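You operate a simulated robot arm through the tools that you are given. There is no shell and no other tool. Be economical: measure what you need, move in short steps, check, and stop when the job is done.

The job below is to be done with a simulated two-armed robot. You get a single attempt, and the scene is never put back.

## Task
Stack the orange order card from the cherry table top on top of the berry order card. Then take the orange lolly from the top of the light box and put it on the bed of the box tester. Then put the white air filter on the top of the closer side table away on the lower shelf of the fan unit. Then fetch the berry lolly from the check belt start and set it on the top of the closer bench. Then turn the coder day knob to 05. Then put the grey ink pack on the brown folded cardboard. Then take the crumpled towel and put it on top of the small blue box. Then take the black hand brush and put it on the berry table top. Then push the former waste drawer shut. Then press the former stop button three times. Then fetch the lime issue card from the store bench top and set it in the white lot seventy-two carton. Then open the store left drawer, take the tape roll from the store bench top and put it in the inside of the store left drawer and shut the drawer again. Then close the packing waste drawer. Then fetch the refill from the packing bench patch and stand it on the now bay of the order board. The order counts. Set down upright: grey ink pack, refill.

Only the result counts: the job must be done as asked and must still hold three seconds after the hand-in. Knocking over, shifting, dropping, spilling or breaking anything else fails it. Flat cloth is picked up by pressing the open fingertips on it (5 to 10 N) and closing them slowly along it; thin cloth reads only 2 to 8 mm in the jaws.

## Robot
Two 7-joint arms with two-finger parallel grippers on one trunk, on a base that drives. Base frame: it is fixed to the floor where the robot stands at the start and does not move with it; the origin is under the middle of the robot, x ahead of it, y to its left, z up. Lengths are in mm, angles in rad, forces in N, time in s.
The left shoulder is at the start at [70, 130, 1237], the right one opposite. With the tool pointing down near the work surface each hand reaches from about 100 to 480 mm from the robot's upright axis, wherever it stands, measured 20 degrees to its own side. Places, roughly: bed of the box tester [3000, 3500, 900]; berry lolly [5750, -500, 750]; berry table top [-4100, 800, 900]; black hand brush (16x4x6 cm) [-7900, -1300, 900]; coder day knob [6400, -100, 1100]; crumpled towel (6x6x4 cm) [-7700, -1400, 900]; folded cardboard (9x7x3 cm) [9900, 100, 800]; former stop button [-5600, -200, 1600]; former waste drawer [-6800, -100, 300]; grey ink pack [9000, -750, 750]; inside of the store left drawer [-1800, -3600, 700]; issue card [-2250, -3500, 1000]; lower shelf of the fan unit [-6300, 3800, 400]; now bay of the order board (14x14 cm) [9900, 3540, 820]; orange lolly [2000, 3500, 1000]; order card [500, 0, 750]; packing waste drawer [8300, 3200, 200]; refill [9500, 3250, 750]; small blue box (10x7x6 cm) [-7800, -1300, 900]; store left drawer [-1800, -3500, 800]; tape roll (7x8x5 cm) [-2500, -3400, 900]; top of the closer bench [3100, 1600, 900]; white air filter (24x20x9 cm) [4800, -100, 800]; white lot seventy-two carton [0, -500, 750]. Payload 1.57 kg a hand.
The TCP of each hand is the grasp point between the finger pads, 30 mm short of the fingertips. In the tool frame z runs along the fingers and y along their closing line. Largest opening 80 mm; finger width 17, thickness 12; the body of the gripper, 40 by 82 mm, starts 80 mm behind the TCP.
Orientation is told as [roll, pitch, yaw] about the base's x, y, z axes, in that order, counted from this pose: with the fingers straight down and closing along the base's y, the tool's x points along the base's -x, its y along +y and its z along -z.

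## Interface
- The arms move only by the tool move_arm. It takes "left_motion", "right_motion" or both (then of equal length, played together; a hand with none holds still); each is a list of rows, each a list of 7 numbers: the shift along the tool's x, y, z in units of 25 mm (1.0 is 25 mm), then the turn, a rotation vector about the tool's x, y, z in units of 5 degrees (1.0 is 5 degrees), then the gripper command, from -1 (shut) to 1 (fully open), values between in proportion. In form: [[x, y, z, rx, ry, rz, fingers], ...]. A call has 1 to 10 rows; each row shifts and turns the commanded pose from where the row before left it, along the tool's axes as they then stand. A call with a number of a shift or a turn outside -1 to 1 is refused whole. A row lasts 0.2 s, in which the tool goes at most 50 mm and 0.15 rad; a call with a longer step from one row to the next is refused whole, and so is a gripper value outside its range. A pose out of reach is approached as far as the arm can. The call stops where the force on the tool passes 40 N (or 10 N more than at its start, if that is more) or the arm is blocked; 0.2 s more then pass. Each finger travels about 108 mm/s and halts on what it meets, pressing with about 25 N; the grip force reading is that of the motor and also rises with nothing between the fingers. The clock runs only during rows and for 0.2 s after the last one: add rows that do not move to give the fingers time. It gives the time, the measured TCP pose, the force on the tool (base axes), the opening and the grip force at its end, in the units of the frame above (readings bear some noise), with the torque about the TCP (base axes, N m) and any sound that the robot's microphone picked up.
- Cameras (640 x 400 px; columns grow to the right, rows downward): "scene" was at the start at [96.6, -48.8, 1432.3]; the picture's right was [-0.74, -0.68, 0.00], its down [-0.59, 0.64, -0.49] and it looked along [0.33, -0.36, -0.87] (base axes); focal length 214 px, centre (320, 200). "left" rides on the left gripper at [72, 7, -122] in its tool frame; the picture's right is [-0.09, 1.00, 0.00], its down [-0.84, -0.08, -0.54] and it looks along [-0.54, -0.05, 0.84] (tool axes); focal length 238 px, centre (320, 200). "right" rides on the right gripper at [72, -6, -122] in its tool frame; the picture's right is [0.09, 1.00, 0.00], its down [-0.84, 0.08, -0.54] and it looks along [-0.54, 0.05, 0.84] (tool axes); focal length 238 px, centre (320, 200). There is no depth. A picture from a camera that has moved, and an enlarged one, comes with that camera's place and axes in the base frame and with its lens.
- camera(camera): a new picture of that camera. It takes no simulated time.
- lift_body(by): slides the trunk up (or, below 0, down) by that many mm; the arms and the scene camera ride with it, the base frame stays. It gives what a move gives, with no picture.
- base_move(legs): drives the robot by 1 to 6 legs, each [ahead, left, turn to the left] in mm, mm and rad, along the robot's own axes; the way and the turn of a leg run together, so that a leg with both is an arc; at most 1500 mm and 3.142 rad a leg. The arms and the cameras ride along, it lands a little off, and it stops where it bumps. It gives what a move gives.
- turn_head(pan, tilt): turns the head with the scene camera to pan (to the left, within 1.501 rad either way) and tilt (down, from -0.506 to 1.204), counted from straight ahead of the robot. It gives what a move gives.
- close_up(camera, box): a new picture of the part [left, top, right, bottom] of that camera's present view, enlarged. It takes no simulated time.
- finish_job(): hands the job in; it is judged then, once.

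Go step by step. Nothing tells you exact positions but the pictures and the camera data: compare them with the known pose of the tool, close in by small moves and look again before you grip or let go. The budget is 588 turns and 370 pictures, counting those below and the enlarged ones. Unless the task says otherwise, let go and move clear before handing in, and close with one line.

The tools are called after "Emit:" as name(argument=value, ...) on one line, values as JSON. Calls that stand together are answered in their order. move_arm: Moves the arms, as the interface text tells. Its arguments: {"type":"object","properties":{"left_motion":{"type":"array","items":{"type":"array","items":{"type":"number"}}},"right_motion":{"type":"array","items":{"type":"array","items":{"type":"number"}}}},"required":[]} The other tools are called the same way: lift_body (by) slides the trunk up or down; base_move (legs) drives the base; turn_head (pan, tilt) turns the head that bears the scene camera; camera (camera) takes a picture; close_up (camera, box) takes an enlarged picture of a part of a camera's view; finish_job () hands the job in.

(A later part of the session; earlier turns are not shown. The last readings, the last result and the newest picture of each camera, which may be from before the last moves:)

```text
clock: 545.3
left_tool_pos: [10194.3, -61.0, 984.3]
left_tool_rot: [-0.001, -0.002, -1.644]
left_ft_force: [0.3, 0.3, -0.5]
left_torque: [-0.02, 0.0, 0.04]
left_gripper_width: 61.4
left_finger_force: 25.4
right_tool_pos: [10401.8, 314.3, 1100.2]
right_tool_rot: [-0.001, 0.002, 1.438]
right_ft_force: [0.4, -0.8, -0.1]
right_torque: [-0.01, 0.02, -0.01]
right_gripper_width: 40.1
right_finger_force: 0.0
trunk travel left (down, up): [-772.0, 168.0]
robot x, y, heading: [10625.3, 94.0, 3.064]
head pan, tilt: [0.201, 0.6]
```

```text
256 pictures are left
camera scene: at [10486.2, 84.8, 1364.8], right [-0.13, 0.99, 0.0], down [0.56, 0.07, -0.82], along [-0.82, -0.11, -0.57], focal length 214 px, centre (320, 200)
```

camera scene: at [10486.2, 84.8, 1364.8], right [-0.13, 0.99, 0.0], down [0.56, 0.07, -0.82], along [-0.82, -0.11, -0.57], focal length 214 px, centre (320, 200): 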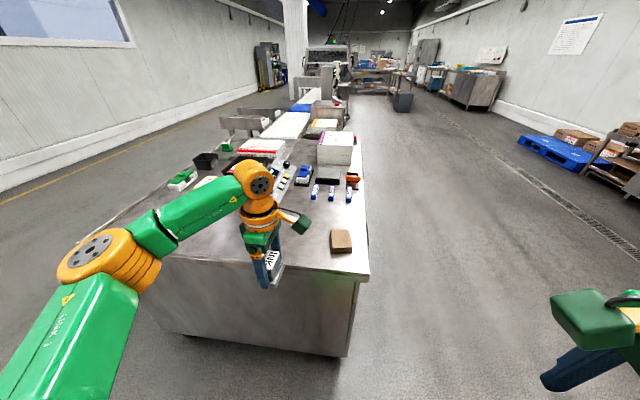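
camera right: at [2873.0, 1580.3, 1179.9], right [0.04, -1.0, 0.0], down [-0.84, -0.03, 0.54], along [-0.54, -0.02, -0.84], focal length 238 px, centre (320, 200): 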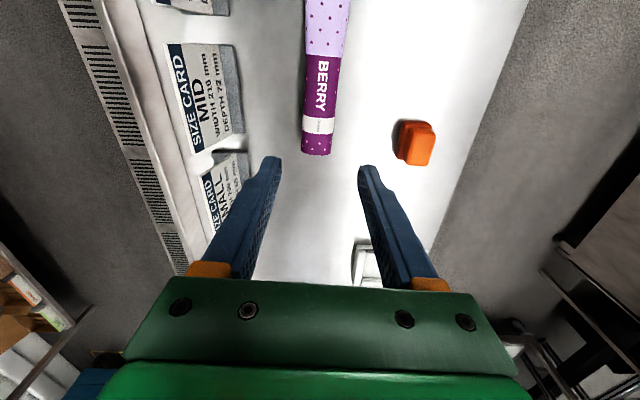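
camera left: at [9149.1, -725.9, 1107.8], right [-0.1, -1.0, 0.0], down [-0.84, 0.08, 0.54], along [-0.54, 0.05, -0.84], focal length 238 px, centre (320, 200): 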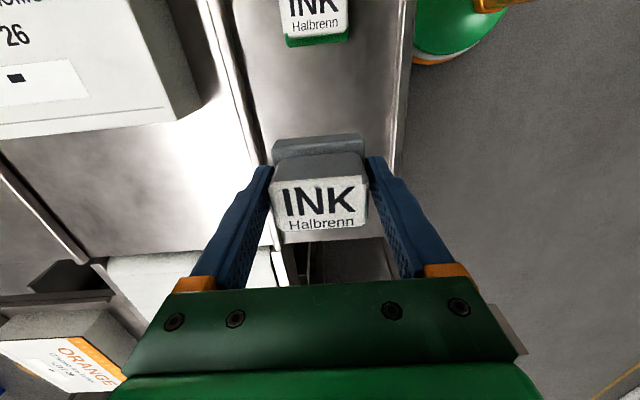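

Emit:
base_move(legs=[[248, -127, 0]])

Emit:
camera(camera="left")

Emit:
camera(camera="scene")

```text
clock: 547.2
left_tool_pos: [9956.4, 82.2, 986.3]
left_tool_rot: [-0.004, -0.002, -1.645]
left_ft_force: [-0.5, 0.0, -0.9]
left_torque: [0.02, -0.02, -0.01]
left_gripper_width: 61.5
left_finger_force: 24.7
right_tool_pos: [10163.9, 456.1, 1099.5]
right_tool_rot: [0.004, 0.003, 1.436]
right_ft_force: [0.4, 0.5, -0.2]
right_torque: [-0.02, 0.02, -0.01]
right_gripper_width: 40.1
right_finger_force: 0.1
trunk travel left (down, up): [-772.0, 168.0]
robot x, y, heading: [10379.1, 237.1, 3.064]
head pan, tilt: [0.201, 0.6]
```

```text
255 pictures are left
camera left: at [9968.3, 153.7, 1107.9], right [0.99, -0.17, 0.0], down [-0.14, -0.83, 0.54], along [-0.09, -0.54, -0.84], focal length 238 px, centre (320, 200)
```

left: 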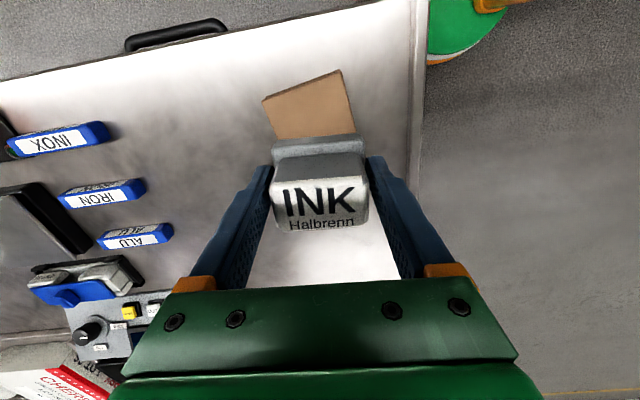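

```text
254 pictures are left
camera scene: at [10248.3, 227.4, 1365.0], right [-0.13, 0.99, 0.0], down [0.56, 0.07, -0.83], along [-0.82, -0.1, -0.56], focal length 214 px, centre (320, 200)
```

scene: 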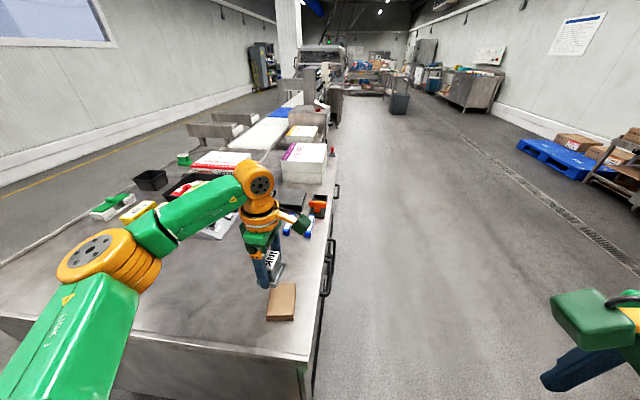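

The cardboard center is near (9947, 87), nearly under the hand. I'll shift slightly and lower.

Emit:
move_arm(left_motion=[[0.17, -0.37, 0.4, 0, 0, 0, 0.1], [0, 0, 0.8, 0, 0, 0, 0.1], [0, 0, 0.8, 0, 0, 0, 0.1], [0, 0, 0.8, 0, 0, 0, 0.1], [0, 0, 0.6, 0, 0, 0, 0.1], [0, 0, 0, 0, 0, 0, 0.1]])

Emit:
camera(camera="left")

Emit:
close_up(camera="scene", box=[210, 240, 340, 330])

```text
clock: 548.6
left_tool_pos: [9946.7, 88.3, 899.6]
left_tool_rot: [-0.003, -0.001, -1.646]
left_ft_force: [1.1, -0.3, -1.6]
left_torque: [-0.02, 0.0, -0.01]
left_gripper_width: 61.8
left_finger_force: 24.9
right_tool_pos: [10163.0, 458.9, 1099.3]
right_tool_rot: [0.002, 0.002, 1.435]
right_ft_force: [0.3, 1.0, 1.3]
right_torque: [-0.02, -0.01, 0.01]
right_gripper_width: 40.0
right_finger_force: 0.0
trunk travel left (down, up): [-772.0, 168.0]
robot x, y, heading: [10386.3, 235.0, 3.067]
head pan, tilt: [0.201, 0.6]
```

```text
253 pictures are left
camera left: at [9958.1, 159.6, 1021.9], right [0.99, -0.17, 0.0], down [-0.14, -0.83, 0.54], along [-0.09, -0.54, -0.84], focal length 238 px, centre (320, 200)
```

left: 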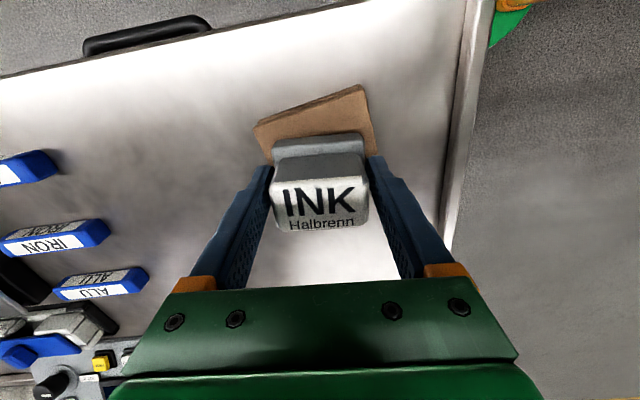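

```text
4.44 times, centred on (275, 285) of scene
camera zoom: at [10246.4, 228.6, 1364.8], right [-0.13, 0.99, 0.0], down [0.56, 0.07, -0.82], along [-0.82, -0.1, -0.57], focal length 953 px, centre (520, -178)
```

zoom: 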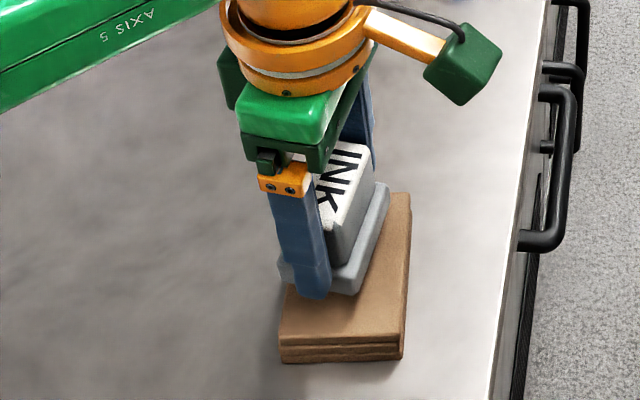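

Emit:
move_arm(left_motion=[[0.16, 0, 0.15, 0, 0, 0, 0.1], [0, 0, 0.12, 0, 0, 0, 0.1], [0, 0, 0.12, 0, 0, 0, 0.1], [0, 0, 0, 0, 0, 0, 0.1]])

```text
clock: 549.6
left_tool_pos: [9945.0, 90.3, 889.5]
left_tool_rot: [0.0, -0.001, -1.645]
left_ft_force: [-0.6, 0.3, -2.2]
left_torque: [-0.03, -0.01, -0.02]
left_gripper_width: 61.6
left_finger_force: 24.9
right_tool_pos: [10162.2, 459.6, 1100.2]
right_tool_rot: [0.001, 0.002, 1.434]
right_ft_force: [0.0, -0.2, -0.1]
right_torque: [-0.01, 0.01, 0.04]
right_gripper_width: 39.9
right_finger_force: 0.1
trunk travel left (down, up): [-772.0, 168.0]
robot x, y, heading: [10380.6, 235.2, 3.064]
head pan, tilt: [0.201, 0.6]
```

Emit:
move_arm(left_motion=[[0, 0, 0.08, 0, 0, 0, 0.1], [0, 0, 0.08, 0, 0, 0, 0.1], [0, 0, 0.08, 0, 0, 0, 0.1], [0, 0, 0, 0, 0, 0, 0.1]])

```text
clock: 550.6
left_tool_pos: [9945.0, 92.1, 884.0]
left_tool_rot: [-0.002, -0.001, -1.645]
left_ft_force: [-0.6, 1.0, -2.2]
left_torque: [0.0, -0.04, 0.0]
left_gripper_width: 61.4
left_finger_force: 25.2
right_tool_pos: [10162.4, 458.5, 1098.9]
right_tool_rot: [0.0, 0.002, 1.434]
right_ft_force: [0.5, 0.8, 0.2]
right_torque: [0.01, -0.05, -0.01]
right_gripper_width: 39.9
right_finger_force: 0.1
trunk travel left (down, up): [-772.0, 168.0]
robot x, y, heading: [10384.5, 236.3, 3.063]
head pan, tilt: [0.201, 0.6]
```

Emit:
move_arm(left_motion=[[0, 0, 0.08, 0, 0, 0, 0.1], [0, 0, 0.08, 0, 0, 0, 0.1], [0, 0, 0.06, 0, 0, 0, 0.1]])

Emit:
close_up(camera="scene", box=[210, 240, 340, 330])

```text
clock: 551.4
left_tool_pos: [9946.7, 92.6, 880.5]
left_tool_rot: [-0.009, -0.001, -1.644]
left_ft_force: [-5.9, -3.5, 17.7]
left_torque: [-0.29, 0.17, -0.01]
left_gripper_width: 61.3
left_finger_force: 24.9
right_tool_pos: [10164.9, 460.3, 1099.6]
right_tool_rot: [0.002, 0.003, 1.433]
right_ft_force: [-0.2, -0.5, 0.8]
right_torque: [-0.03, 0.01, -0.01]
right_gripper_width: 40.1
right_finger_force: 0.1
trunk travel left (down, up): [-772.0, 168.0]
robot x, y, heading: [10383.4, 233.3, 3.069]
head pan, tilt: [0.201, 0.6]
```

```text
4.44 times, centred on (275, 285) of scene
camera zoom: at [10248.6, 228.5, 1365.4], right [-0.13, 0.99, 0.0], down [0.56, 0.07, -0.83], along [-0.82, -0.1, -0.56], focal length 953 px, centre (520, -178)
```

zoom: 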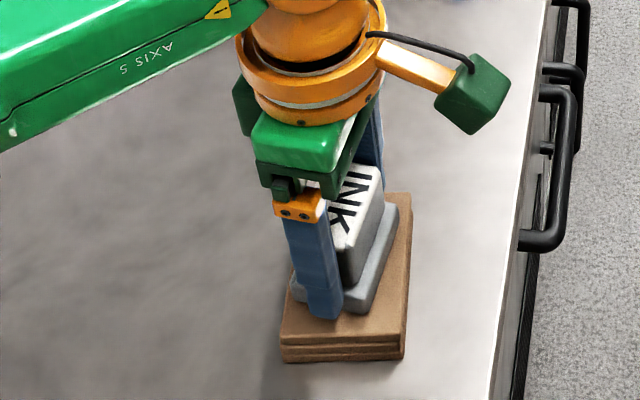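

Contact on the cardboard. I'll ease up slightly, open and lift.

Emit:
move_arm(left_motion=[[0, 0, -0.06, 0, 0, 0, 0.1], [0, 0, 0, 0, 0, 0, 0.65], [0, 0, 0, 0, 0, 0, 0.9], [0, 0, 0, 0, 0, 0, 0.9], [0, 0, -0.4, 0, 0, 0, 0.9], [0, 0, -1, 0, 0, 0, 0.9], [0, 0, -1, 0, 0, 0, 0.9], [0, 0, -1, 0, 0, 0, 0.9], [0, 0, -1, 0, 0, 0, 0.9]])

Emit:
camera(camera="left")

Emit:
close_up(camera="scene", box=[210, 240, 340, 330])

```text
clock: 553.4
left_tool_pos: [9947.6, 92.5, 991.0]
left_tool_rot: [-0.001, -0.003, -1.646]
left_ft_force: [0.1, -0.2, 0.2]
left_torque: [0.0, 0.03, -0.02]
left_gripper_width: 76.0
left_finger_force: 0.0
right_tool_pos: [10162.7, 458.6, 1098.3]
right_tool_rot: [0.002, 0.004, 1.435]
right_ft_force: [-0.6, -1.0, -0.4]
right_torque: [-0.03, 0.0, 0.02]
right_gripper_width: 39.9
right_finger_force: 0.1
trunk travel left (down, up): [-772.0, 168.0]
robot x, y, heading: [10381.6, 235.8, 3.067]
head pan, tilt: [0.201, 0.6]
```

```text
250 pictures are left
camera left: at [9960.2, 164.1, 1112.8], right [0.99, -0.17, 0.0], down [-0.14, -0.83, 0.54], along [-0.09, -0.54, -0.84], focal length 238 px, centre (320, 200)
```

left: 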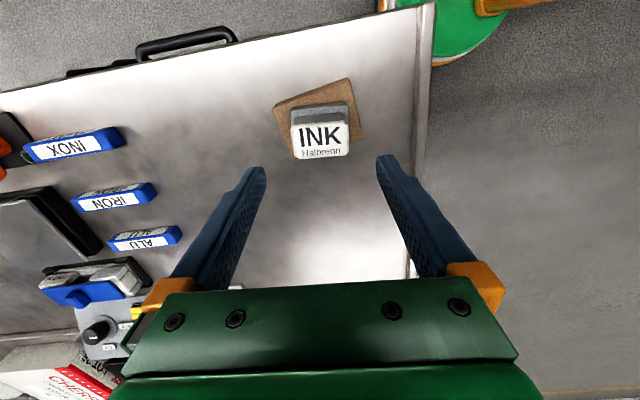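

```text
4.44 times, centred on (275, 285) of scene
camera zoom: at [10247.3, 229.0, 1364.9], right [-0.13, 0.99, 0.0], down [0.56, 0.07, -0.83], along [-0.82, -0.1, -0.56], focal length 953 px, centre (520, -178)
```

zoom: 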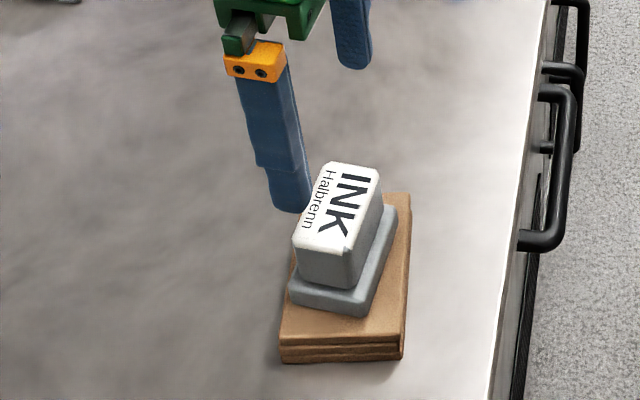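

The ink pack stands upright on the cardboard. Next is the towel near (-7700, -1400), at the far west end. I'll drive back to the main corridor and head west.

Emit:
move_arm(left_motion=[[0, 0, -1, 0, 0, 0, 0], [0, 0, -1, 0, 0, 0, 0], [0, 0, -1, 0, 0, 0, 0], [0, 0, -1, 0, 0, 0, 0]])

Emit:
base_move(legs=[[-60, 0, 0.07], [0, -1150, 0], [0, -1000, 0], [1500, 0, 0], [1500, 0, 0]])

Emit:
turn_head(pan=0, tilt=0.25)

Emit:
camera(camera="scene")

```text
clock: 554.4
left_tool_pos: [9946.3, 93.7, 1089.8]
left_tool_rot: [-0.003, -0.002, -1.646]
left_ft_force: [-1.0, -0.3, 0.3]
left_torque: [0.01, 0.0, 0.02]
left_gripper_width: 39.8
left_finger_force: 0.0
right_tool_pos: [10162.5, 458.7, 1099.1]
right_tool_rot: [0.001, 0.003, 1.434]
right_ft_force: [0.7, -0.7, 0.7]
right_torque: [0.0, -0.01, -0.02]
right_gripper_width: 40.1
right_finger_force: 0.0
trunk travel left (down, up): [-772.0, 168.0]
robot x, y, heading: [10384.7, 238.3, 3.069]
head pan, tilt: [0.201, 0.6]
```

```text
clock: 579.9
left_tool_pos: [7035.5, 2207.5, 1089.3]
left_tool_rot: [-0.004, -0.003, -1.558]
left_ft_force: [-0.2, -0.2, 0.6]
left_torque: [-0.02, -0.03, 0.01]
left_gripper_width: 39.8
left_finger_force: 0.1
right_tool_pos: [7219.2, 2589.2, 1099.8]
right_tool_rot: [0.002, 0.002, 1.523]
right_ft_force: [-0.5, -0.6, -0.5]
right_torque: [0.0, -0.02, 0.0]
right_gripper_width: 39.8
right_finger_force: 0.1
trunk travel left (down, up): [-772.0, 168.0]
robot x, y, heading: [7458.0, 2384.6, -3.126]
head pan, tilt: [0.201, 0.6]
```

```text
clock: 580.7
left_tool_pos: [7034.6, 2206.9, 1089.1]
left_tool_rot: [-0.004, -0.002, -1.556]
left_ft_force: [0.6, -0.4, -0.1]
left_torque: [0.0, 0.02, -0.02]
left_gripper_width: 40.0
left_finger_force: 0.1
right_tool_pos: [7219.4, 2589.2, 1098.7]
right_tool_rot: [0.001, 0.002, 1.523]
right_ft_force: [-0.2, 0.2, 0.0]
right_torque: [-0.02, -0.01, -0.01]
right_gripper_width: 39.8
right_finger_force: 0.0
trunk travel left (down, up): [-772.0, 168.0]
robot x, y, heading: [7459.4, 2386.3, -3.135]
head pan, tilt: [0.0, 0.25]
```

```text
248 pictures are left
camera scene: at [7315.1, 2385.4, 1397.0], right [-0.01, 1.0, 0.0], down [0.25, 0.0, -0.97], along [-0.97, -0.01, -0.25], focal length 214 px, centre (320, 200)
```

scene: 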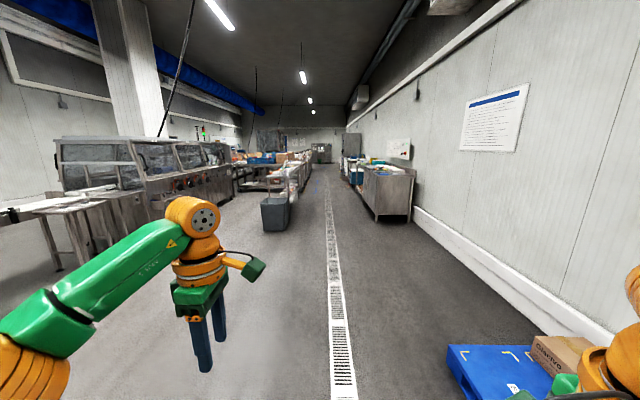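

Emit:
base_move(legs=[[1500, -150, 0], [1500, -60, 0], [1500, 0, 0], [1500, 0, 0]])

Emit:
base_move(legs=[[0, 0, 0]])

```text
refused: leg 1 is longer than a leg can be; nothing moved
```

```text
clock: 581.4
left_tool_pos: [7034.3, 2207.5, 1090.7]
left_tool_rot: [-0.004, -0.002, -1.556]
left_ft_force: [0.2, 0.4, 0.1]
left_torque: [-0.02, 0.0, 0.0]
left_gripper_width: 40.1
left_finger_force: 0.0
right_tool_pos: [7218.1, 2588.9, 1098.7]
right_tool_rot: [0.002, 0.003, 1.525]
right_ft_force: [-1.0, 0.4, -0.2]
right_torque: [0.02, 0.03, -0.02]
right_gripper_width: 40.0
right_finger_force: 0.1
trunk travel left (down, up): [-772.0, 168.0]
robot x, y, heading: [7456.0, 2387.1, -3.131]
head pan, tilt: [0.0, 0.25]
```

Emit:
base_move(legs=[[1490, -150, 0], [1490, -60, -0.01], [1500, 0, 0], [1500, 0, 0]])

Emit:
base_move(legs=[[1500, 0, 0], [1500, 0, 0], [1500, 0, 0]])

```text
clock: 610.0
left_tool_pos: [1032.5, 2213.3, 1090.1]
left_tool_rot: [-0.002, 0.0, -1.53]
left_ft_force: [0.1, 0.2, -0.2]
left_torque: [0.0, -0.01, -0.01]
left_gripper_width: 40.0
left_finger_force: 0.2
right_tool_pos: [1205.5, 2602.0, 1098.8]
right_tool_rot: [0.003, 0.002, 1.549]
right_ft_force: [-0.4, -0.1, -0.1]
right_torque: [-0.03, 0.01, -0.02]
right_gripper_width: 40.0
right_finger_force: 0.0
trunk travel left (down, up): [-772.0, 168.0]
robot x, y, heading: [1448.3, 2408.8, -3.101]
head pan, tilt: [0.0, 0.25]
```

```text
clock: 631.5
left_tool_pos: [-3479.8, 2083.9, 1091.6]
left_tool_rot: [-0.003, -0.002, -1.554]
left_ft_force: [-0.6, 0.2, 0.3]
left_torque: [0.01, -0.02, -0.06]
left_gripper_width: 39.9
left_finger_force: 0.0
right_tool_pos: [-3295.6, 2466.9, 1100.0]
right_tool_rot: [0.003, 0.002, 1.524]
right_ft_force: [-0.5, 0.3, 0.3]
right_torque: [0.03, -0.01, -0.01]
right_gripper_width: 40.0
right_finger_force: 0.0
trunk travel left (down, up): [-772.0, 168.0]
robot x, y, heading: [-3060.4, 2264.5, -3.129]
head pan, tilt: [0.0, 0.25]
```

Emit:
turn_head(pan=0.5, tilt=0.2)

Emit:
camera(camera="scene")

```text
clock: 632.4
left_tool_pos: [-3479.3, 2083.2, 1090.8]
left_tool_rot: [-0.004, -0.002, -1.554]
left_ft_force: [0.3, -0.1, -0.8]
left_torque: [-0.03, -0.01, -0.03]
left_gripper_width: 39.9
left_finger_force: 0.1
right_tool_pos: [-3297.8, 2466.2, 1099.0]
right_tool_rot: [0.0, 0.001, 1.525]
right_ft_force: [-0.4, -0.4, -0.6]
right_torque: [-0.01, -0.01, 0.01]
right_gripper_width: 40.0
right_finger_force: 0.0
trunk travel left (down, up): [-772.0, 168.0]
robot x, y, heading: [-3055.9, 2267.1, -3.127]
head pan, tilt: [0.499, 0.201]
```

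```text
247 pictures are left
camera scene: at [-3187.3, 2218.8, 1401.6], right [-0.49, 0.87, 0.0], down [0.17, 0.1, -0.98], along [-0.85, -0.48, -0.2], focal length 214 px, centre (320, 200)
```

scene: 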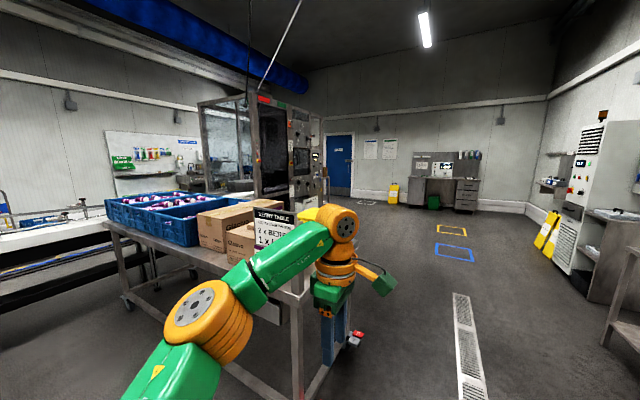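

Emit:
base_move(legs=[[1500, 0, 0], [1500, 0, 0], [800, 0, 0]])

Emit:
turn_head(pan=1.2, tilt=0.3)

Emit:
camera(camera="scene")

```text
clock: 650.9
left_tool_pos: [-7311.5, 2013.8, 1090.0]
left_tool_rot: [-0.003, -0.002, -1.576]
left_ft_force: [-0.5, -0.1, -0.1]
left_torque: [0.02, 0.02, 0.02]
left_gripper_width: 40.0
left_finger_force: 0.0
right_tool_pos: [-7120.7, 2393.9, 1099.9]
right_tool_rot: [0.002, 0.003, 1.505]
right_ft_force: [-0.2, -0.8, -0.7]
right_torque: [-0.04, 0.01, -0.01]
right_gripper_width: 40.1
right_finger_force: 0.1
trunk travel left (down, up): [-772.0, 168.0]
robot x, y, heading: [-6885.4, 2185.7, 3.142]
head pan, tilt: [0.499, 0.201]
```

```text
clock: 652.0
left_tool_pos: [-7312.1, 2014.1, 1090.1]
left_tool_rot: [-0.003, -0.003, -1.574]
left_ft_force: [0.2, 0.8, -0.1]
left_torque: [0.01, -0.02, -0.04]
left_gripper_width: 39.8
left_finger_force: 0.0
right_tool_pos: [-7121.5, 2393.6, 1099.5]
right_tool_rot: [0.002, 0.001, 1.503]
right_ft_force: [0.4, 0.1, 0.4]
right_torque: [0.02, -0.01, 0.0]
right_gripper_width: 40.2
right_finger_force: 0.0
trunk travel left (down, up): [-772.0, 168.0]
robot x, y, heading: [-6884.1, 2189.0, 3.136]
head pan, tilt: [1.201, 0.3]
```

```text
246 pictures are left
camera scene: at [-6968.9, 2100.9, 1392.4], right [-0.93, 0.37, 0.0], down [0.11, 0.28, -0.96], along [-0.35, -0.89, -0.3], focal length 214 px, centre (320, 200)
```

scene: 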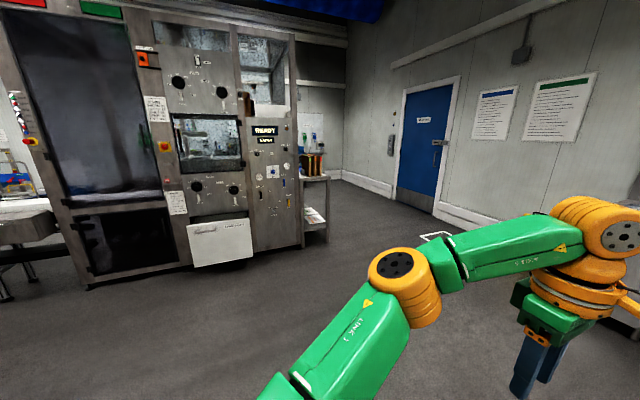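

Emit:
close_up(camera="scene", box=[230, 90, 390, 270])

```text
2.22 times, centred on (310, 180) of scene
camera zoom: at [-6968.9, 2100.9, 1392.4], right [-0.93, 0.37, 0.0], down [0.11, 0.28, -0.96], along [-0.35, -0.89, -0.3], focal length 477 px, centre (342, 244)
```

zoom: 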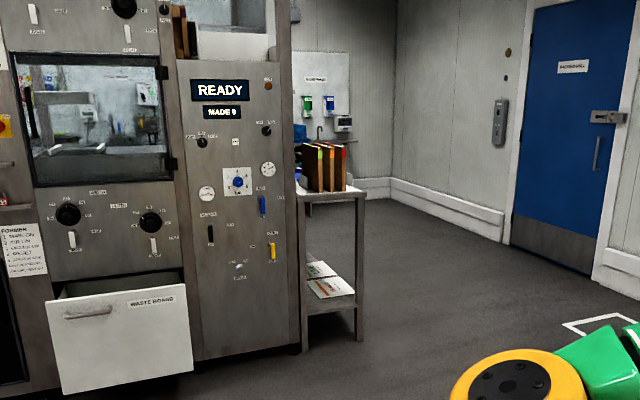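

The towel and box must be in the area behind the forming machine. I'll drive around its west side and look.

Emit:
base_move(legs=[[1500, 0, 0], [300, 0, 0], [0, 0, 1.571], [1500, 0, 0], [700, 0, 0]])

Emit:
turn_head(pan=0.5, tilt=0.35)

Emit:
camera(camera="scene")

```text
clock: 675.4
left_tool_pos: [-8542.1, -404.5, 1089.6]
left_tool_rot: [-0.002, -0.001, -0.01]
left_ft_force: [0.5, 0.5, 0.0]
left_torque: [-0.01, 0.0, 0.02]
left_gripper_width: 39.8
left_finger_force: 0.1
right_tool_pos: [-8919.3, -212.5, 1100.2]
right_tool_rot: [0.003, 0.001, 3.07]
right_ft_force: [0.5, 0.4, 0.4]
right_torque: [-0.01, 0.03, 0.0]
right_gripper_width: 40.0
right_finger_force: 0.1
trunk travel left (down, up): [-772.0, 168.0]
robot x, y, heading: [-8715.1, 20.2, -1.575]
head pan, tilt: [1.201, 0.3]
```

```text
clock: 676.4
left_tool_pos: [-8542.4, -406.0, 1089.2]
left_tool_rot: [-0.004, -0.001, -0.009]
left_ft_force: [0.7, 0.0, 0.6]
left_torque: [0.02, 0.0, 0.02]
left_gripper_width: 39.7
left_finger_force: 0.1
right_tool_pos: [-8920.2, -212.7, 1100.2]
right_tool_rot: [0.002, 0.003, 3.069]
right_ft_force: [-0.2, 0.5, -0.8]
right_torque: [-0.03, -0.02, 0.03]
right_gripper_width: 40.2
right_finger_force: 0.0
trunk travel left (down, up): [-772.0, 168.0]
robot x, y, heading: [-8713.7, 20.4, -1.581]
head pan, tilt: [0.499, 0.351]
```

```text
244 pictures are left
camera scene: at [-8666.9, -111.8, 1387.7], right [-0.88, -0.47, 0.0], down [-0.16, 0.3, -0.94], along [0.44, -0.83, -0.34], focal length 214 px, centre (320, 200)
```

scene: 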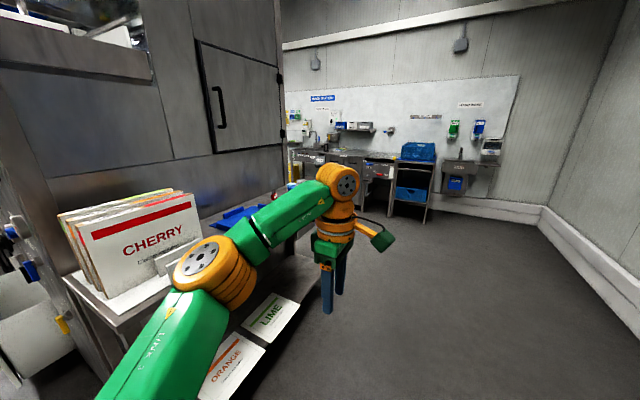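

The shelf runs along the machine's west side and the items are at its far end. I'll drive down and turn to face +x.

Emit:
base_move(legs=[[1200, 0, 0], [0, 0, 1.578]])

Emit:
turn_head(pan=0, tilt=0.55)

Emit:
camera(camera="scene")

```text
clock: 686.3
left_tool_pos: [-8293.0, -1016.2, 1090.6]
left_tool_rot: [-0.004, -0.002, 1.537]
left_ft_force: [-1.0, 0.4, -0.3]
left_torque: [0.04, -0.01, 0.02]
left_gripper_width: 40.1
left_finger_force: 0.1
right_tool_pos: [-8495.0, -1392.2, 1098.6]
right_tool_rot: [0.002, 0.003, -1.667]
right_ft_force: [0.0, 0.0, -0.3]
right_torque: [-0.03, 0.01, 0.01]
right_gripper_width: 40.2
right_finger_force: 0.1
trunk travel left (down, up): [-772.0, 168.0]
robot x, y, heading: [-8725.1, -1181.9, -0.031]
head pan, tilt: [0.499, 0.351]
```

```text
clock: 687.2
left_tool_pos: [-8292.7, -1017.4, 1090.4]
left_tool_rot: [-0.002, -0.002, 1.538]
left_ft_force: [0.1, 0.7, -0.2]
left_torque: [-0.02, 0.01, 0.01]
left_gripper_width: 39.9
left_finger_force: 0.2
right_tool_pos: [-8495.3, -1390.5, 1098.9]
right_tool_rot: [0.001, 0.002, -1.668]
right_ft_force: [-0.1, 0.7, -0.3]
right_torque: [0.0, 0.0, -0.01]
right_gripper_width: 39.9
right_finger_force: 0.0
trunk travel left (down, up): [-772.0, 168.0]
robot x, y, heading: [-8721.8, -1176.6, -0.029]
head pan, tilt: [0.0, 0.55]
```

```text
243 pictures are left
camera scene: at [-8581.8, -1183.2, 1369.4], right [-0.03, -1.0, 0.0], down [-0.52, 0.02, -0.85], along [0.85, -0.03, -0.52], focal length 214 px, centre (320, 200)
```

scene: 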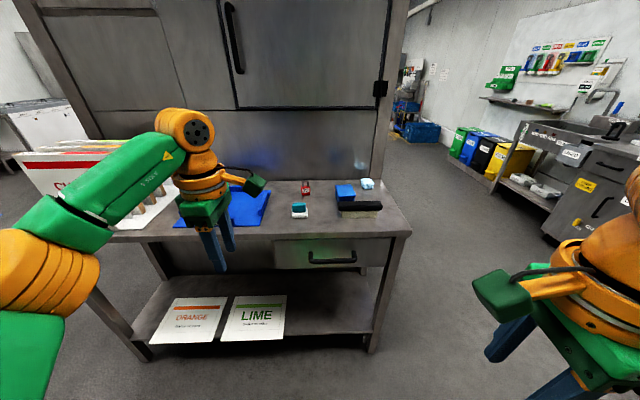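

Emit:
close_up(camera="scene", box=[260, 160, 420, 260])

```text
4.00 times, centred on (340, 210) of scene
camera zoom: at [-8581.8, -1183.2, 1369.4], right [-0.03, -1.0, 0.0], down [-0.52, 0.02, -0.85], along [0.85, -0.03, -0.52], focal length 858 px, centre (240, 160)
```

zoom: 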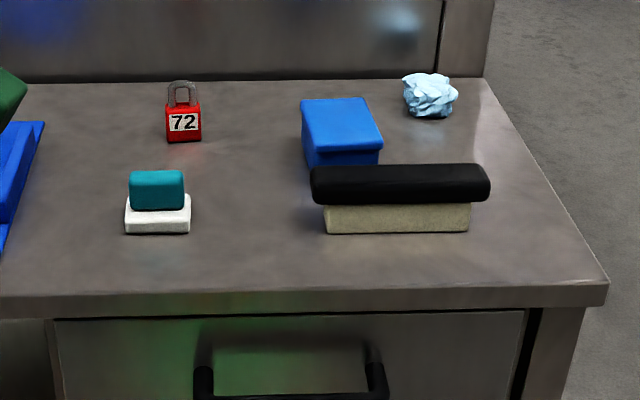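

The towel is near (-7674, -1443), the blue box near (-7795, -1316) and the brush near (-7892, -1363). The bench's short end at y≈-1537 gives better reach, so I'll drive around to face it from the south.

Emit:
base_move(legs=[[0, -720, 0.03], [900, 0, 0], [0, 0, 1.571]])

Emit:
turn_head(pan=-0.1, tilt=0.7)

Emit:
camera(camera="scene")

```text
clock: 696.8
left_tool_pos: [-7499.5, -1577.5, 1090.0]
left_tool_rot: [-0.002, -0.007, 1.906]
left_ft_force: [1.4, 0.2, 0.3]
left_torque: [-0.01, -0.01, 0.01]
left_gripper_width: 39.7
left_finger_force: 0.0
right_tool_pos: [-7550.2, -1998.2, 1099.2]
right_tool_rot: [0.003, 0.007, -1.29]
right_ft_force: [0.5, 0.5, -1.1]
right_torque: [-0.02, 0.01, -0.01]
right_gripper_width: 40.1
right_finger_force: 0.2
trunk travel left (down, up): [-772.0, 168.0]
robot x, y, heading: [-7844.9, -1880.4, 0.342]
head pan, tilt: [0.0, 0.55]
stopped in leg 3: the robot was blocked; the commanded pose is now the measured one
```

```text
clock: 697.5
left_tool_pos: [-7499.9, -1577.1, 1090.9]
left_tool_rot: [-0.002, -0.008, 1.909]
left_ft_force: [1.0, -0.7, -0.9]
left_torque: [-0.01, 0.01, -0.03]
left_gripper_width: 39.9
left_finger_force: 0.1
right_tool_pos: [-7549.7, -1997.2, 1098.7]
right_tool_rot: [0.003, 0.009, -1.289]
right_ft_force: [-0.4, 0.1, -0.5]
right_torque: [0.01, 0.01, -0.01]
right_gripper_width: 39.9
right_finger_force: 0.0
trunk travel left (down, up): [-772.0, 168.0]
robot x, y, heading: [-7842.4, -1883.9, 0.341]
head pan, tilt: [-0.099, 0.7]
```

```text
241 pictures are left
camera scene: at [-7709.3, -1847.5, 1356.2], right [0.24, -0.97, 0.0], down [-0.63, -0.15, -0.76], along [0.74, 0.19, -0.64], focal length 214 px, centre (320, 200)
```

scene: 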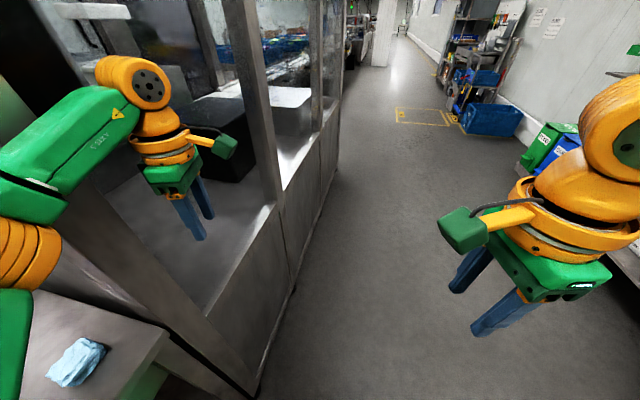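

The left hand likely met the machine frame. I'll slide away first and then turn.

Emit:
base_move(legs=[[-100, -250, 0], [0, 0, 1.23]])

Emit:
camera(camera="scene")

```text
clock: 702.4
left_tool_pos: [-8019.7, -1723.4, 1090.3]
left_tool_rot: [-0.001, -0.005, 3.122]
left_ft_force: [0.3, -0.2, -0.5]
left_torque: [-0.01, -0.01, 0.01]
left_gripper_width: 39.8
left_finger_force: 0.1
right_tool_pos: [-7642.9, -1916.4, 1099.9]
right_tool_rot: [0.002, 0.005, -0.078]
right_ft_force: [0.3, -0.4, 0.5]
right_torque: [-0.04, 0.0, -0.01]
right_gripper_width: 40.1
right_finger_force: 0.0
trunk travel left (down, up): [-772.0, 168.0]
robot x, y, heading: [-7856.4, -2154.4, 1.553]
head pan, tilt: [-0.099, 0.7]
```

```text
240 pictures are left
camera scene: at [-7840.0, -2015.9, 1356.2], right [0.99, -0.11, 0.0], down [-0.07, -0.64, -0.76], along [0.09, 0.76, -0.64], focal length 214 px, centre (320, 200)
```

scene: 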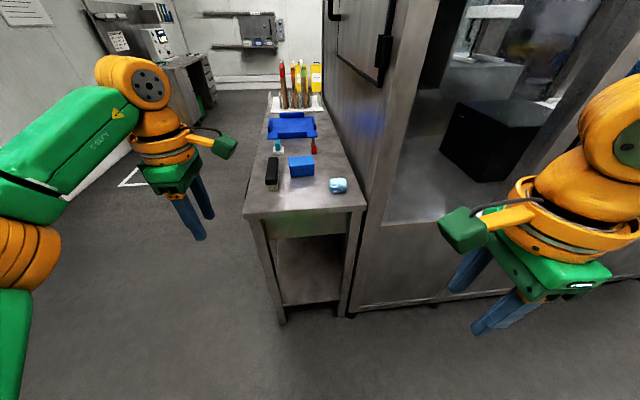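

The machine frame is right beside the bench, so the left hand is safer here. I'll tuck the right hand in and move so the towel is on my left side.

Emit:
move_arm(right_motion=[[0, -0.9, 0, 0, 0, 0, 0], [0, -0.9, 0, 0, 0, 0, 0], [0, -0.9, 0, 0, 0, 0, 0], [0, -0.9, 0, 0, 0, 0, 0], [0, -0.9, 0, 0, 0, 0, 0]], left_motion=[[0, 0, 0, 0, 0, 0, 1], [0, 0, 0, 0, 0, 0, 1], [0, 0, 0, 0, 0, 0, 1], [0, 0, 0, 0, 0, 0, 1], [0, 0, 0, 0, 0, 0, 1]])

Emit:
base_move(legs=[[0, -320, 0.015], [285, 0, 0]])

Emit:
camera(camera="left")

Emit:
camera(camera="scene")

```text
clock: 703.6
left_tool_pos: [-8019.9, -1724.7, 1090.7]
left_tool_rot: [-0.002, -0.003, 3.124]
left_ft_force: [0.7, -0.8, 0.4]
left_torque: [0.04, -0.03, 0.0]
left_gripper_width: 80.2
left_finger_force: 0.1
right_tool_pos: [-7651.1, -2017.6, 1100.6]
right_tool_rot: [0.036, 0.011, -0.077]
right_ft_force: [8.0, 40.6, 1.7]
right_torque: [-2.41, 0.28, 0.34]
right_gripper_width: 21.3
right_finger_force: 0.1
trunk travel left (down, up): [-772.0, 168.0]
robot x, y, heading: [-7853.5, -2147.1, 1.556]
head pan, tilt: [-0.099, 0.7]
stopped in row 5 (right hand): the force on the tool passed its limit at 160 N (the readings are from after the stop); the commanded pose is now the measured one
```

```text
clock: 704.4
left_tool_pos: [-8009.6, -1723.2, 1089.6]
left_tool_rot: [-0.003, -0.001, 3.124]
left_ft_force: [0.4, -1.0, 0.8]
left_torque: [0.01, 0.03, 0.03]
left_gripper_width: 80.2
left_finger_force: 0.1
right_tool_pos: [-7639.5, -2015.6, 1100.8]
right_tool_rot: [0.039, 0.009, -0.077]
right_ft_force: [4.2, 18.5, 0.7]
right_torque: [-0.68, 0.15, -0.07]
right_gripper_width: 23.3
right_finger_force: 0.0
trunk travel left (down, up): [-772.0, 168.0]
robot x, y, heading: [-7840.6, -2151.7, 1.557]
head pan, tilt: [-0.099, 0.7]
stopped in leg 1: the force on the tool passed its limit at 52 N (the readings are from after the stop); the commanded pose is now the measured one
```

```text
239 pictures are left
camera left: at [-7936.8, -1731.2, 1211.1], right [-0.11, -0.99, 0.0], down [-0.84, 0.09, 0.54], along [-0.54, 0.06, -0.84], focal length 238 px, centre (320, 200)
```

left: 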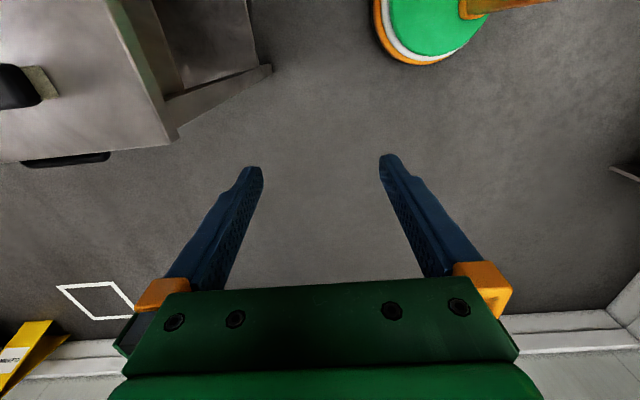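

```text
238 pictures are left
camera scene: at [-7829.6, -2015.6, 1356.2], right [0.99, -0.11, 0.0], down [-0.07, -0.64, -0.76], along [0.09, 0.76, -0.64], focal length 214 px, centre (320, 200)
```

scene: 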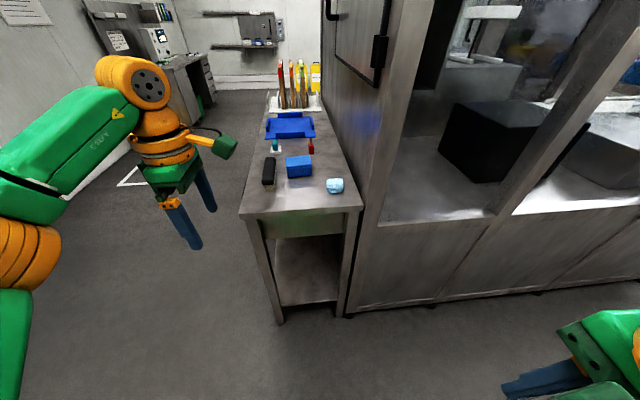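

The right hand pressed against my own body, so I'll move it forward a bit and continue.

Emit:
move_arm(right_motion=[[0, 0.7, 0, 0, 0, 0, 0], [-0.5, 0.7, 0, 0, 0, 0, 0], [-0.5, 0, 0, 0, 0, 0, 0]])

Emit:
base_move(legs=[[0, -310, 0.015], [290, 0, 0]])

Emit:
camera(camera="left")

Emit:
camera(camera="scene")

```text
clock: 705.2
left_tool_pos: [-8005.0, -1724.0, 1089.6]
left_tool_rot: [-0.002, -0.005, 3.122]
left_ft_force: [-0.8, -0.1, 0.4]
left_torque: [-0.01, -0.01, 0.0]
left_gripper_width: 80.1
left_finger_force: 0.0
right_tool_pos: [-7608.3, -1982.5, 1098.9]
right_tool_rot: [0.035, 0.015, -0.076]
right_ft_force: [-0.1, 0.0, -0.3]
right_torque: [0.0, 0.02, -0.03]
right_gripper_width: 40.0
right_finger_force: 0.0
trunk travel left (down, up): [-772.0, 168.0]
robot x, y, heading: [-7839.0, -2151.0, 1.553]
head pan, tilt: [-0.099, 0.7]
```

```text
clock: 708.5
left_tool_pos: [-7704.2, -1522.6, 1089.5]
left_tool_rot: [0.012, -0.009, 3.101]
left_ft_force: [-1.4, -3.2, 1.3]
left_torque: [0.5, -0.26, -0.29]
left_gripper_width: 80.0
left_finger_force: 0.0
right_tool_pos: [-7304.1, -1772.0, 1100.3]
right_tool_rot: [0.037, 0.01, -0.058]
right_ft_force: [-0.6, 0.2, -0.7]
right_torque: [-0.01, -0.03, -0.01]
right_gripper_width: 40.1
right_finger_force: 0.0
trunk travel left (down, up): [-772.0, 168.0]
robot x, y, heading: [-7526.5, -1939.4, 1.572]
head pan, tilt: [-0.099, 0.7]
stopped in leg 2: the force on the tool passed its limit at 148 N (the readings are from after the stop); the commanded pose is now the measured one
```

```text
237 pictures are left
camera left: at [-7631.2, -1531.1, 1211.7], right [-0.13, -0.99, 0.01], down [-0.83, 0.12, 0.55], along [-0.55, 0.06, -0.84], focal length 238 px, centre (320, 200)
```

left: 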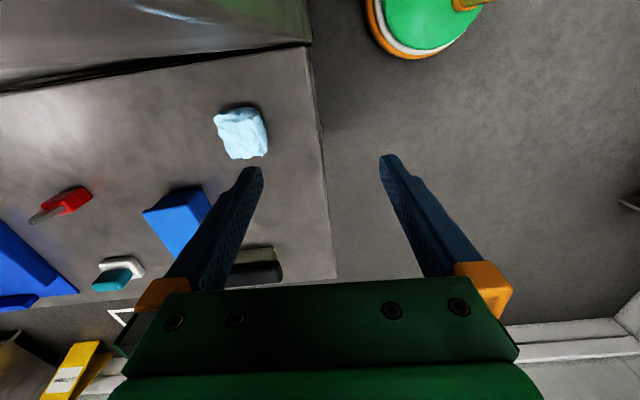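

```text
236 pictures are left
camera scene: at [-7520.4, -1808.9, 1356.6], right [1.0, -0.1, 0.0], down [-0.06, -0.64, -0.77], along [0.07, 0.76, -0.64], focal length 214 px, centre (320, 200)
```

scene: 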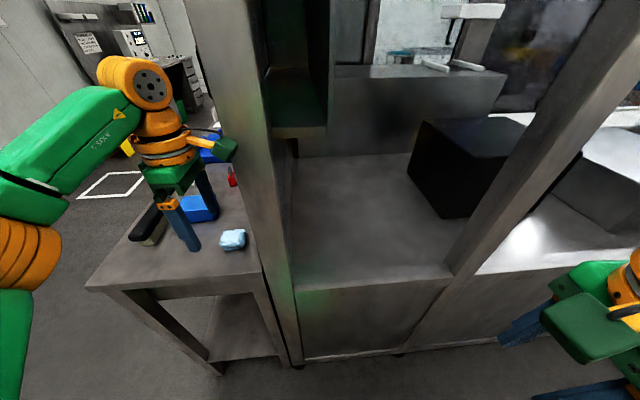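

The left hand's camera mount hit the machine post. I'll back off and turn the wrist so the camera faces me.

Emit:
base_move(legs=[[-150, 0, 0]])

Emit:
move_arm(left_motion=[[0, 0, 0, 0, 0, 1, 1], [0, 0, 0, 0, 0, 1, 1], [0, 0, 0, 0, 0, 1, 1], [0, 0, 0, 0, 0, 1, 1], [0, 0, 0, 0, 0, 1, 1], [0, 0, 0, 0, 0, 1, 1], [0, 0, 0, 0, 0, 1, 1], [0, 0, 0, 0, 0, 1, 1], [0, 0, 0, 0, 0, 1, 1], [0, 0, 0, 0, 0, 1, 1]])

Emit:
move_arm(left_motion=[[0, 0, 0, 0, 0, 1, 1], [0, 0, 0, 0, 0, 1, 1], [0, 0, 0, 0, 0, 1, 1], [0, 0, 0, 0, 0, 1, 1], [0, 0, 0, 0, 0, 1, 1], [0, 0, 0, 0, 0, 1, 1], [0, 0, 0, 0, 0, 1, 1], [0, 0, 0, 0, 0, 0.5, 1]])

Emit:
camera(camera="scene")

```text
clock: 709.9
left_tool_pos: [-7702.3, -1667.2, 1088.2]
left_tool_rot: [0.015, -0.009, 3.099]
left_ft_force: [0.1, 0.4, -0.3]
left_torque: [-0.01, 0.0, -0.03]
left_gripper_width: 79.8
left_finger_force: 0.0
right_tool_pos: [-7302.6, -1915.4, 1098.5]
right_tool_rot: [0.033, 0.01, -0.06]
right_ft_force: [0.0, -0.1, 0.8]
right_torque: [-0.03, 0.02, -0.02]
right_gripper_width: 39.9
right_finger_force: 0.0
trunk travel left (down, up): [-772.0, 168.0]
robot x, y, heading: [-7526.8, -2085.1, 1.573]
head pan, tilt: [-0.099, 0.7]
```

```text
clock: 712.1
left_tool_pos: [-7701.9, -1670.2, 1088.2]
left_tool_rot: [0.015, 0.004, 2.225]
left_ft_force: [0.0, -0.2, 0.1]
left_torque: [0.01, 0.0, -0.01]
left_gripper_width: 80.3
left_finger_force: 0.0
right_tool_pos: [-7302.9, -1918.7, 1100.1]
right_tool_rot: [0.034, 0.008, -0.061]
right_ft_force: [0.1, -0.3, -0.8]
right_torque: [-0.03, 0.02, -0.02]
right_gripper_width: 40.2
right_finger_force: 0.1
trunk travel left (down, up): [-772.0, 168.0]
robot x, y, heading: [-7530.9, -2089.0, 1.576]
head pan, tilt: [-0.099, 0.7]
```

```text
clock: 713.9
left_tool_pos: [-7702.9, -1669.7, 1090.3]
left_tool_rot: [0.01, 0.015, 1.571]
left_ft_force: [-0.2, 0.1, 0.2]
left_torque: [-0.03, -0.01, 0.0]
left_gripper_width: 79.9
left_finger_force: 0.1
right_tool_pos: [-7304.1, -1918.0, 1099.7]
right_tool_rot: [0.034, 0.011, -0.061]
right_ft_force: [0.0, -0.4, 0.5]
right_torque: [-0.01, 0.02, 0.0]
right_gripper_width: 40.0
right_finger_force: 0.1
trunk travel left (down, up): [-772.0, 168.0]
robot x, y, heading: [-7528.8, -2090.2, 1.57]
head pan, tilt: [-0.099, 0.7]
```

```text
235 pictures are left
camera scene: at [-7518.9, -1955.0, 1356.2], right [1.0, -0.1, 0.0], down [-0.06, -0.64, -0.76], along [0.07, 0.76, -0.64], focal length 214 px, centre (320, 200)
```

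scene: 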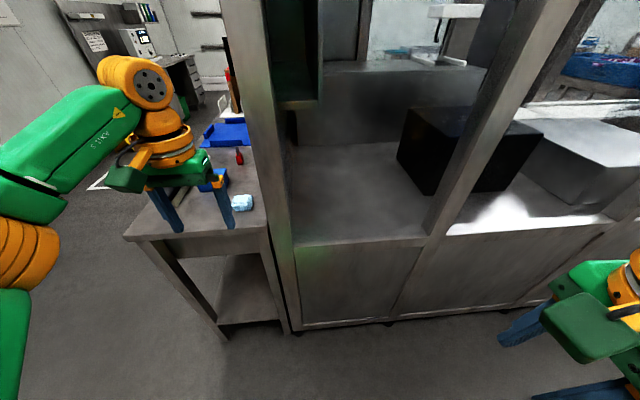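

Emit:
base_move(legs=[[232, 0, 0]])

Emit:
camera(camera="left")

```text
clock: 715.7
left_tool_pos: [-7705.0, -1440.9, 1091.4]
left_tool_rot: [0.009, 0.01, 1.577]
left_ft_force: [0.1, -0.8, 0.8]
left_torque: [0.01, -0.02, 0.0]
left_gripper_width: 80.1
left_finger_force: 0.1
right_tool_pos: [-7305.1, -1688.2, 1100.0]
right_tool_rot: [0.037, 0.013, -0.058]
right_ft_force: [-0.7, 0.2, 0.0]
right_torque: [0.03, -0.03, 0.01]
right_gripper_width: 40.3
right_finger_force: 0.0
trunk travel left (down, up): [-772.0, 168.0]
robot x, y, heading: [-7531.0, -1859.5, 1.573]
head pan, tilt: [-0.099, 0.7]
```

```text
234 pictures are left
camera left: at [-7709.4, -1511.4, 1213.5], right [-1.0, 0.09, 0.01], down [0.08, 0.84, 0.53], along [0.04, 0.53, -0.85], focal length 238 px, centre (320, 200)
```

left: 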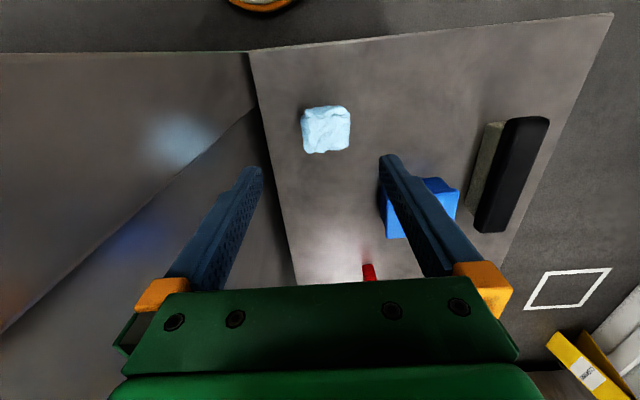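

Emit:
move_arm(left_motion=[[-0.6, 0.3, 0.8, 0, 0, 0, 1], [0, 0, 1, 0, 0, 0, 1], [0, 0, 1, 0, 0, 0, 1], [0, 0, 1, 0, 0, 0, 1], [0, 0, 1, 0, 0, 0, 1], [0, 0, 0.6, 0, 0, 0, 1], [0, 0, 0, 0, 0, 0, 1]])

Emit:
camera(camera="left")

```text
clock: 717.3
left_tool_pos: [-7712.6, -1424.8, 953.3]
left_tool_rot: [0.011, 0.015, 1.575]
left_ft_force: [-0.6, -0.2, -0.7]
left_torque: [-0.02, 0.03, -0.01]
left_gripper_width: 79.9
left_finger_force: 0.1
right_tool_pos: [-7304.5, -1688.5, 1098.3]
right_tool_rot: [0.035, 0.01, -0.058]
right_ft_force: [0.3, -0.5, 0.4]
right_torque: [0.01, -0.01, 0.0]
right_gripper_width: 40.1
right_finger_force: 0.2
trunk travel left (down, up): [-772.0, 168.0]
robot x, y, heading: [-7530.3, -1856.2, 1.577]
head pan, tilt: [-0.099, 0.7]
```

```text
233 pictures are left
camera left: at [-7717.4, -1496.6, 1077.2], right [-1.0, 0.09, 0.01], down [0.08, 0.84, 0.53], along [0.04, 0.53, -0.85], focal length 238 px, centre (320, 200)
```

left: 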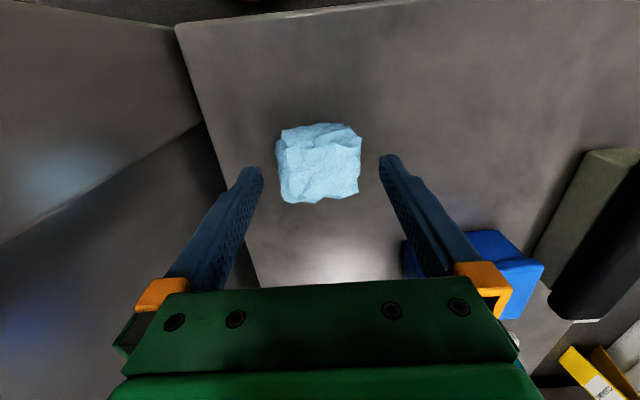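

Emit:
move_arm(left_motion=[[0, 0, 0.6, 0, 0, 0, 1], [0, 0, 0.4, 0, 0, 0, 1], [0, 0, 0.15, 0, 0, 0, 1], [0, 0, 0.15, 0, 0, 0, 1], [0, 0, 0.15, 0, 0, 0, 1]])

Emit:
camera(camera="left")

```text
clock: 718.1
left_tool_pos: [-7713.1, -1425.6, 929.6]
left_tool_rot: [0.005, -0.005, 1.576]
left_ft_force: [-0.2, -0.8, 16.4]
left_torque: [-0.19, -0.72, -0.08]
left_gripper_width: 79.1
left_finger_force: 0.0
right_tool_pos: [-7305.4, -1691.4, 1100.5]
right_tool_rot: [0.038, 0.013, -0.056]
right_ft_force: [-0.2, 0.5, -0.5]
right_torque: [-0.02, -0.02, 0.0]
right_gripper_width: 40.2
right_finger_force: 0.1
trunk travel left (down, up): [-772.0, 168.0]
robot x, y, heading: [-7529.9, -1858.5, 1.576]
head pan, tilt: [-0.099, 0.7]
stopped in row 4 (left hand): the force on the tool passed its limit at 46 N (the readings are from after the stop); the commanded pose is now the measured one
```

```text
232 pictures are left
camera left: at [-7718.8, -1498.4, 1052.1], right [-1.0, 0.09, 0.0], down [0.07, 0.84, 0.54], along [0.04, 0.54, -0.84], focal length 238 px, centre (320, 200)
```

left: 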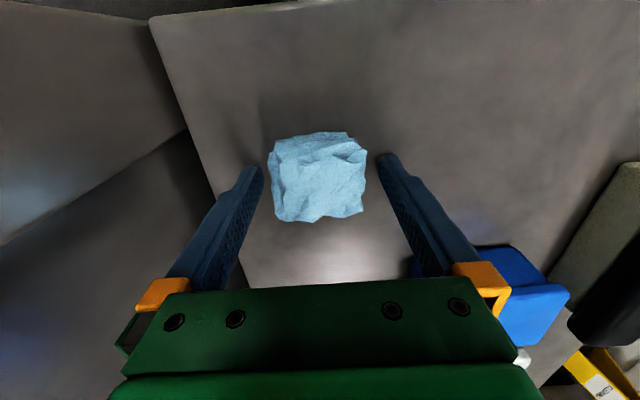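

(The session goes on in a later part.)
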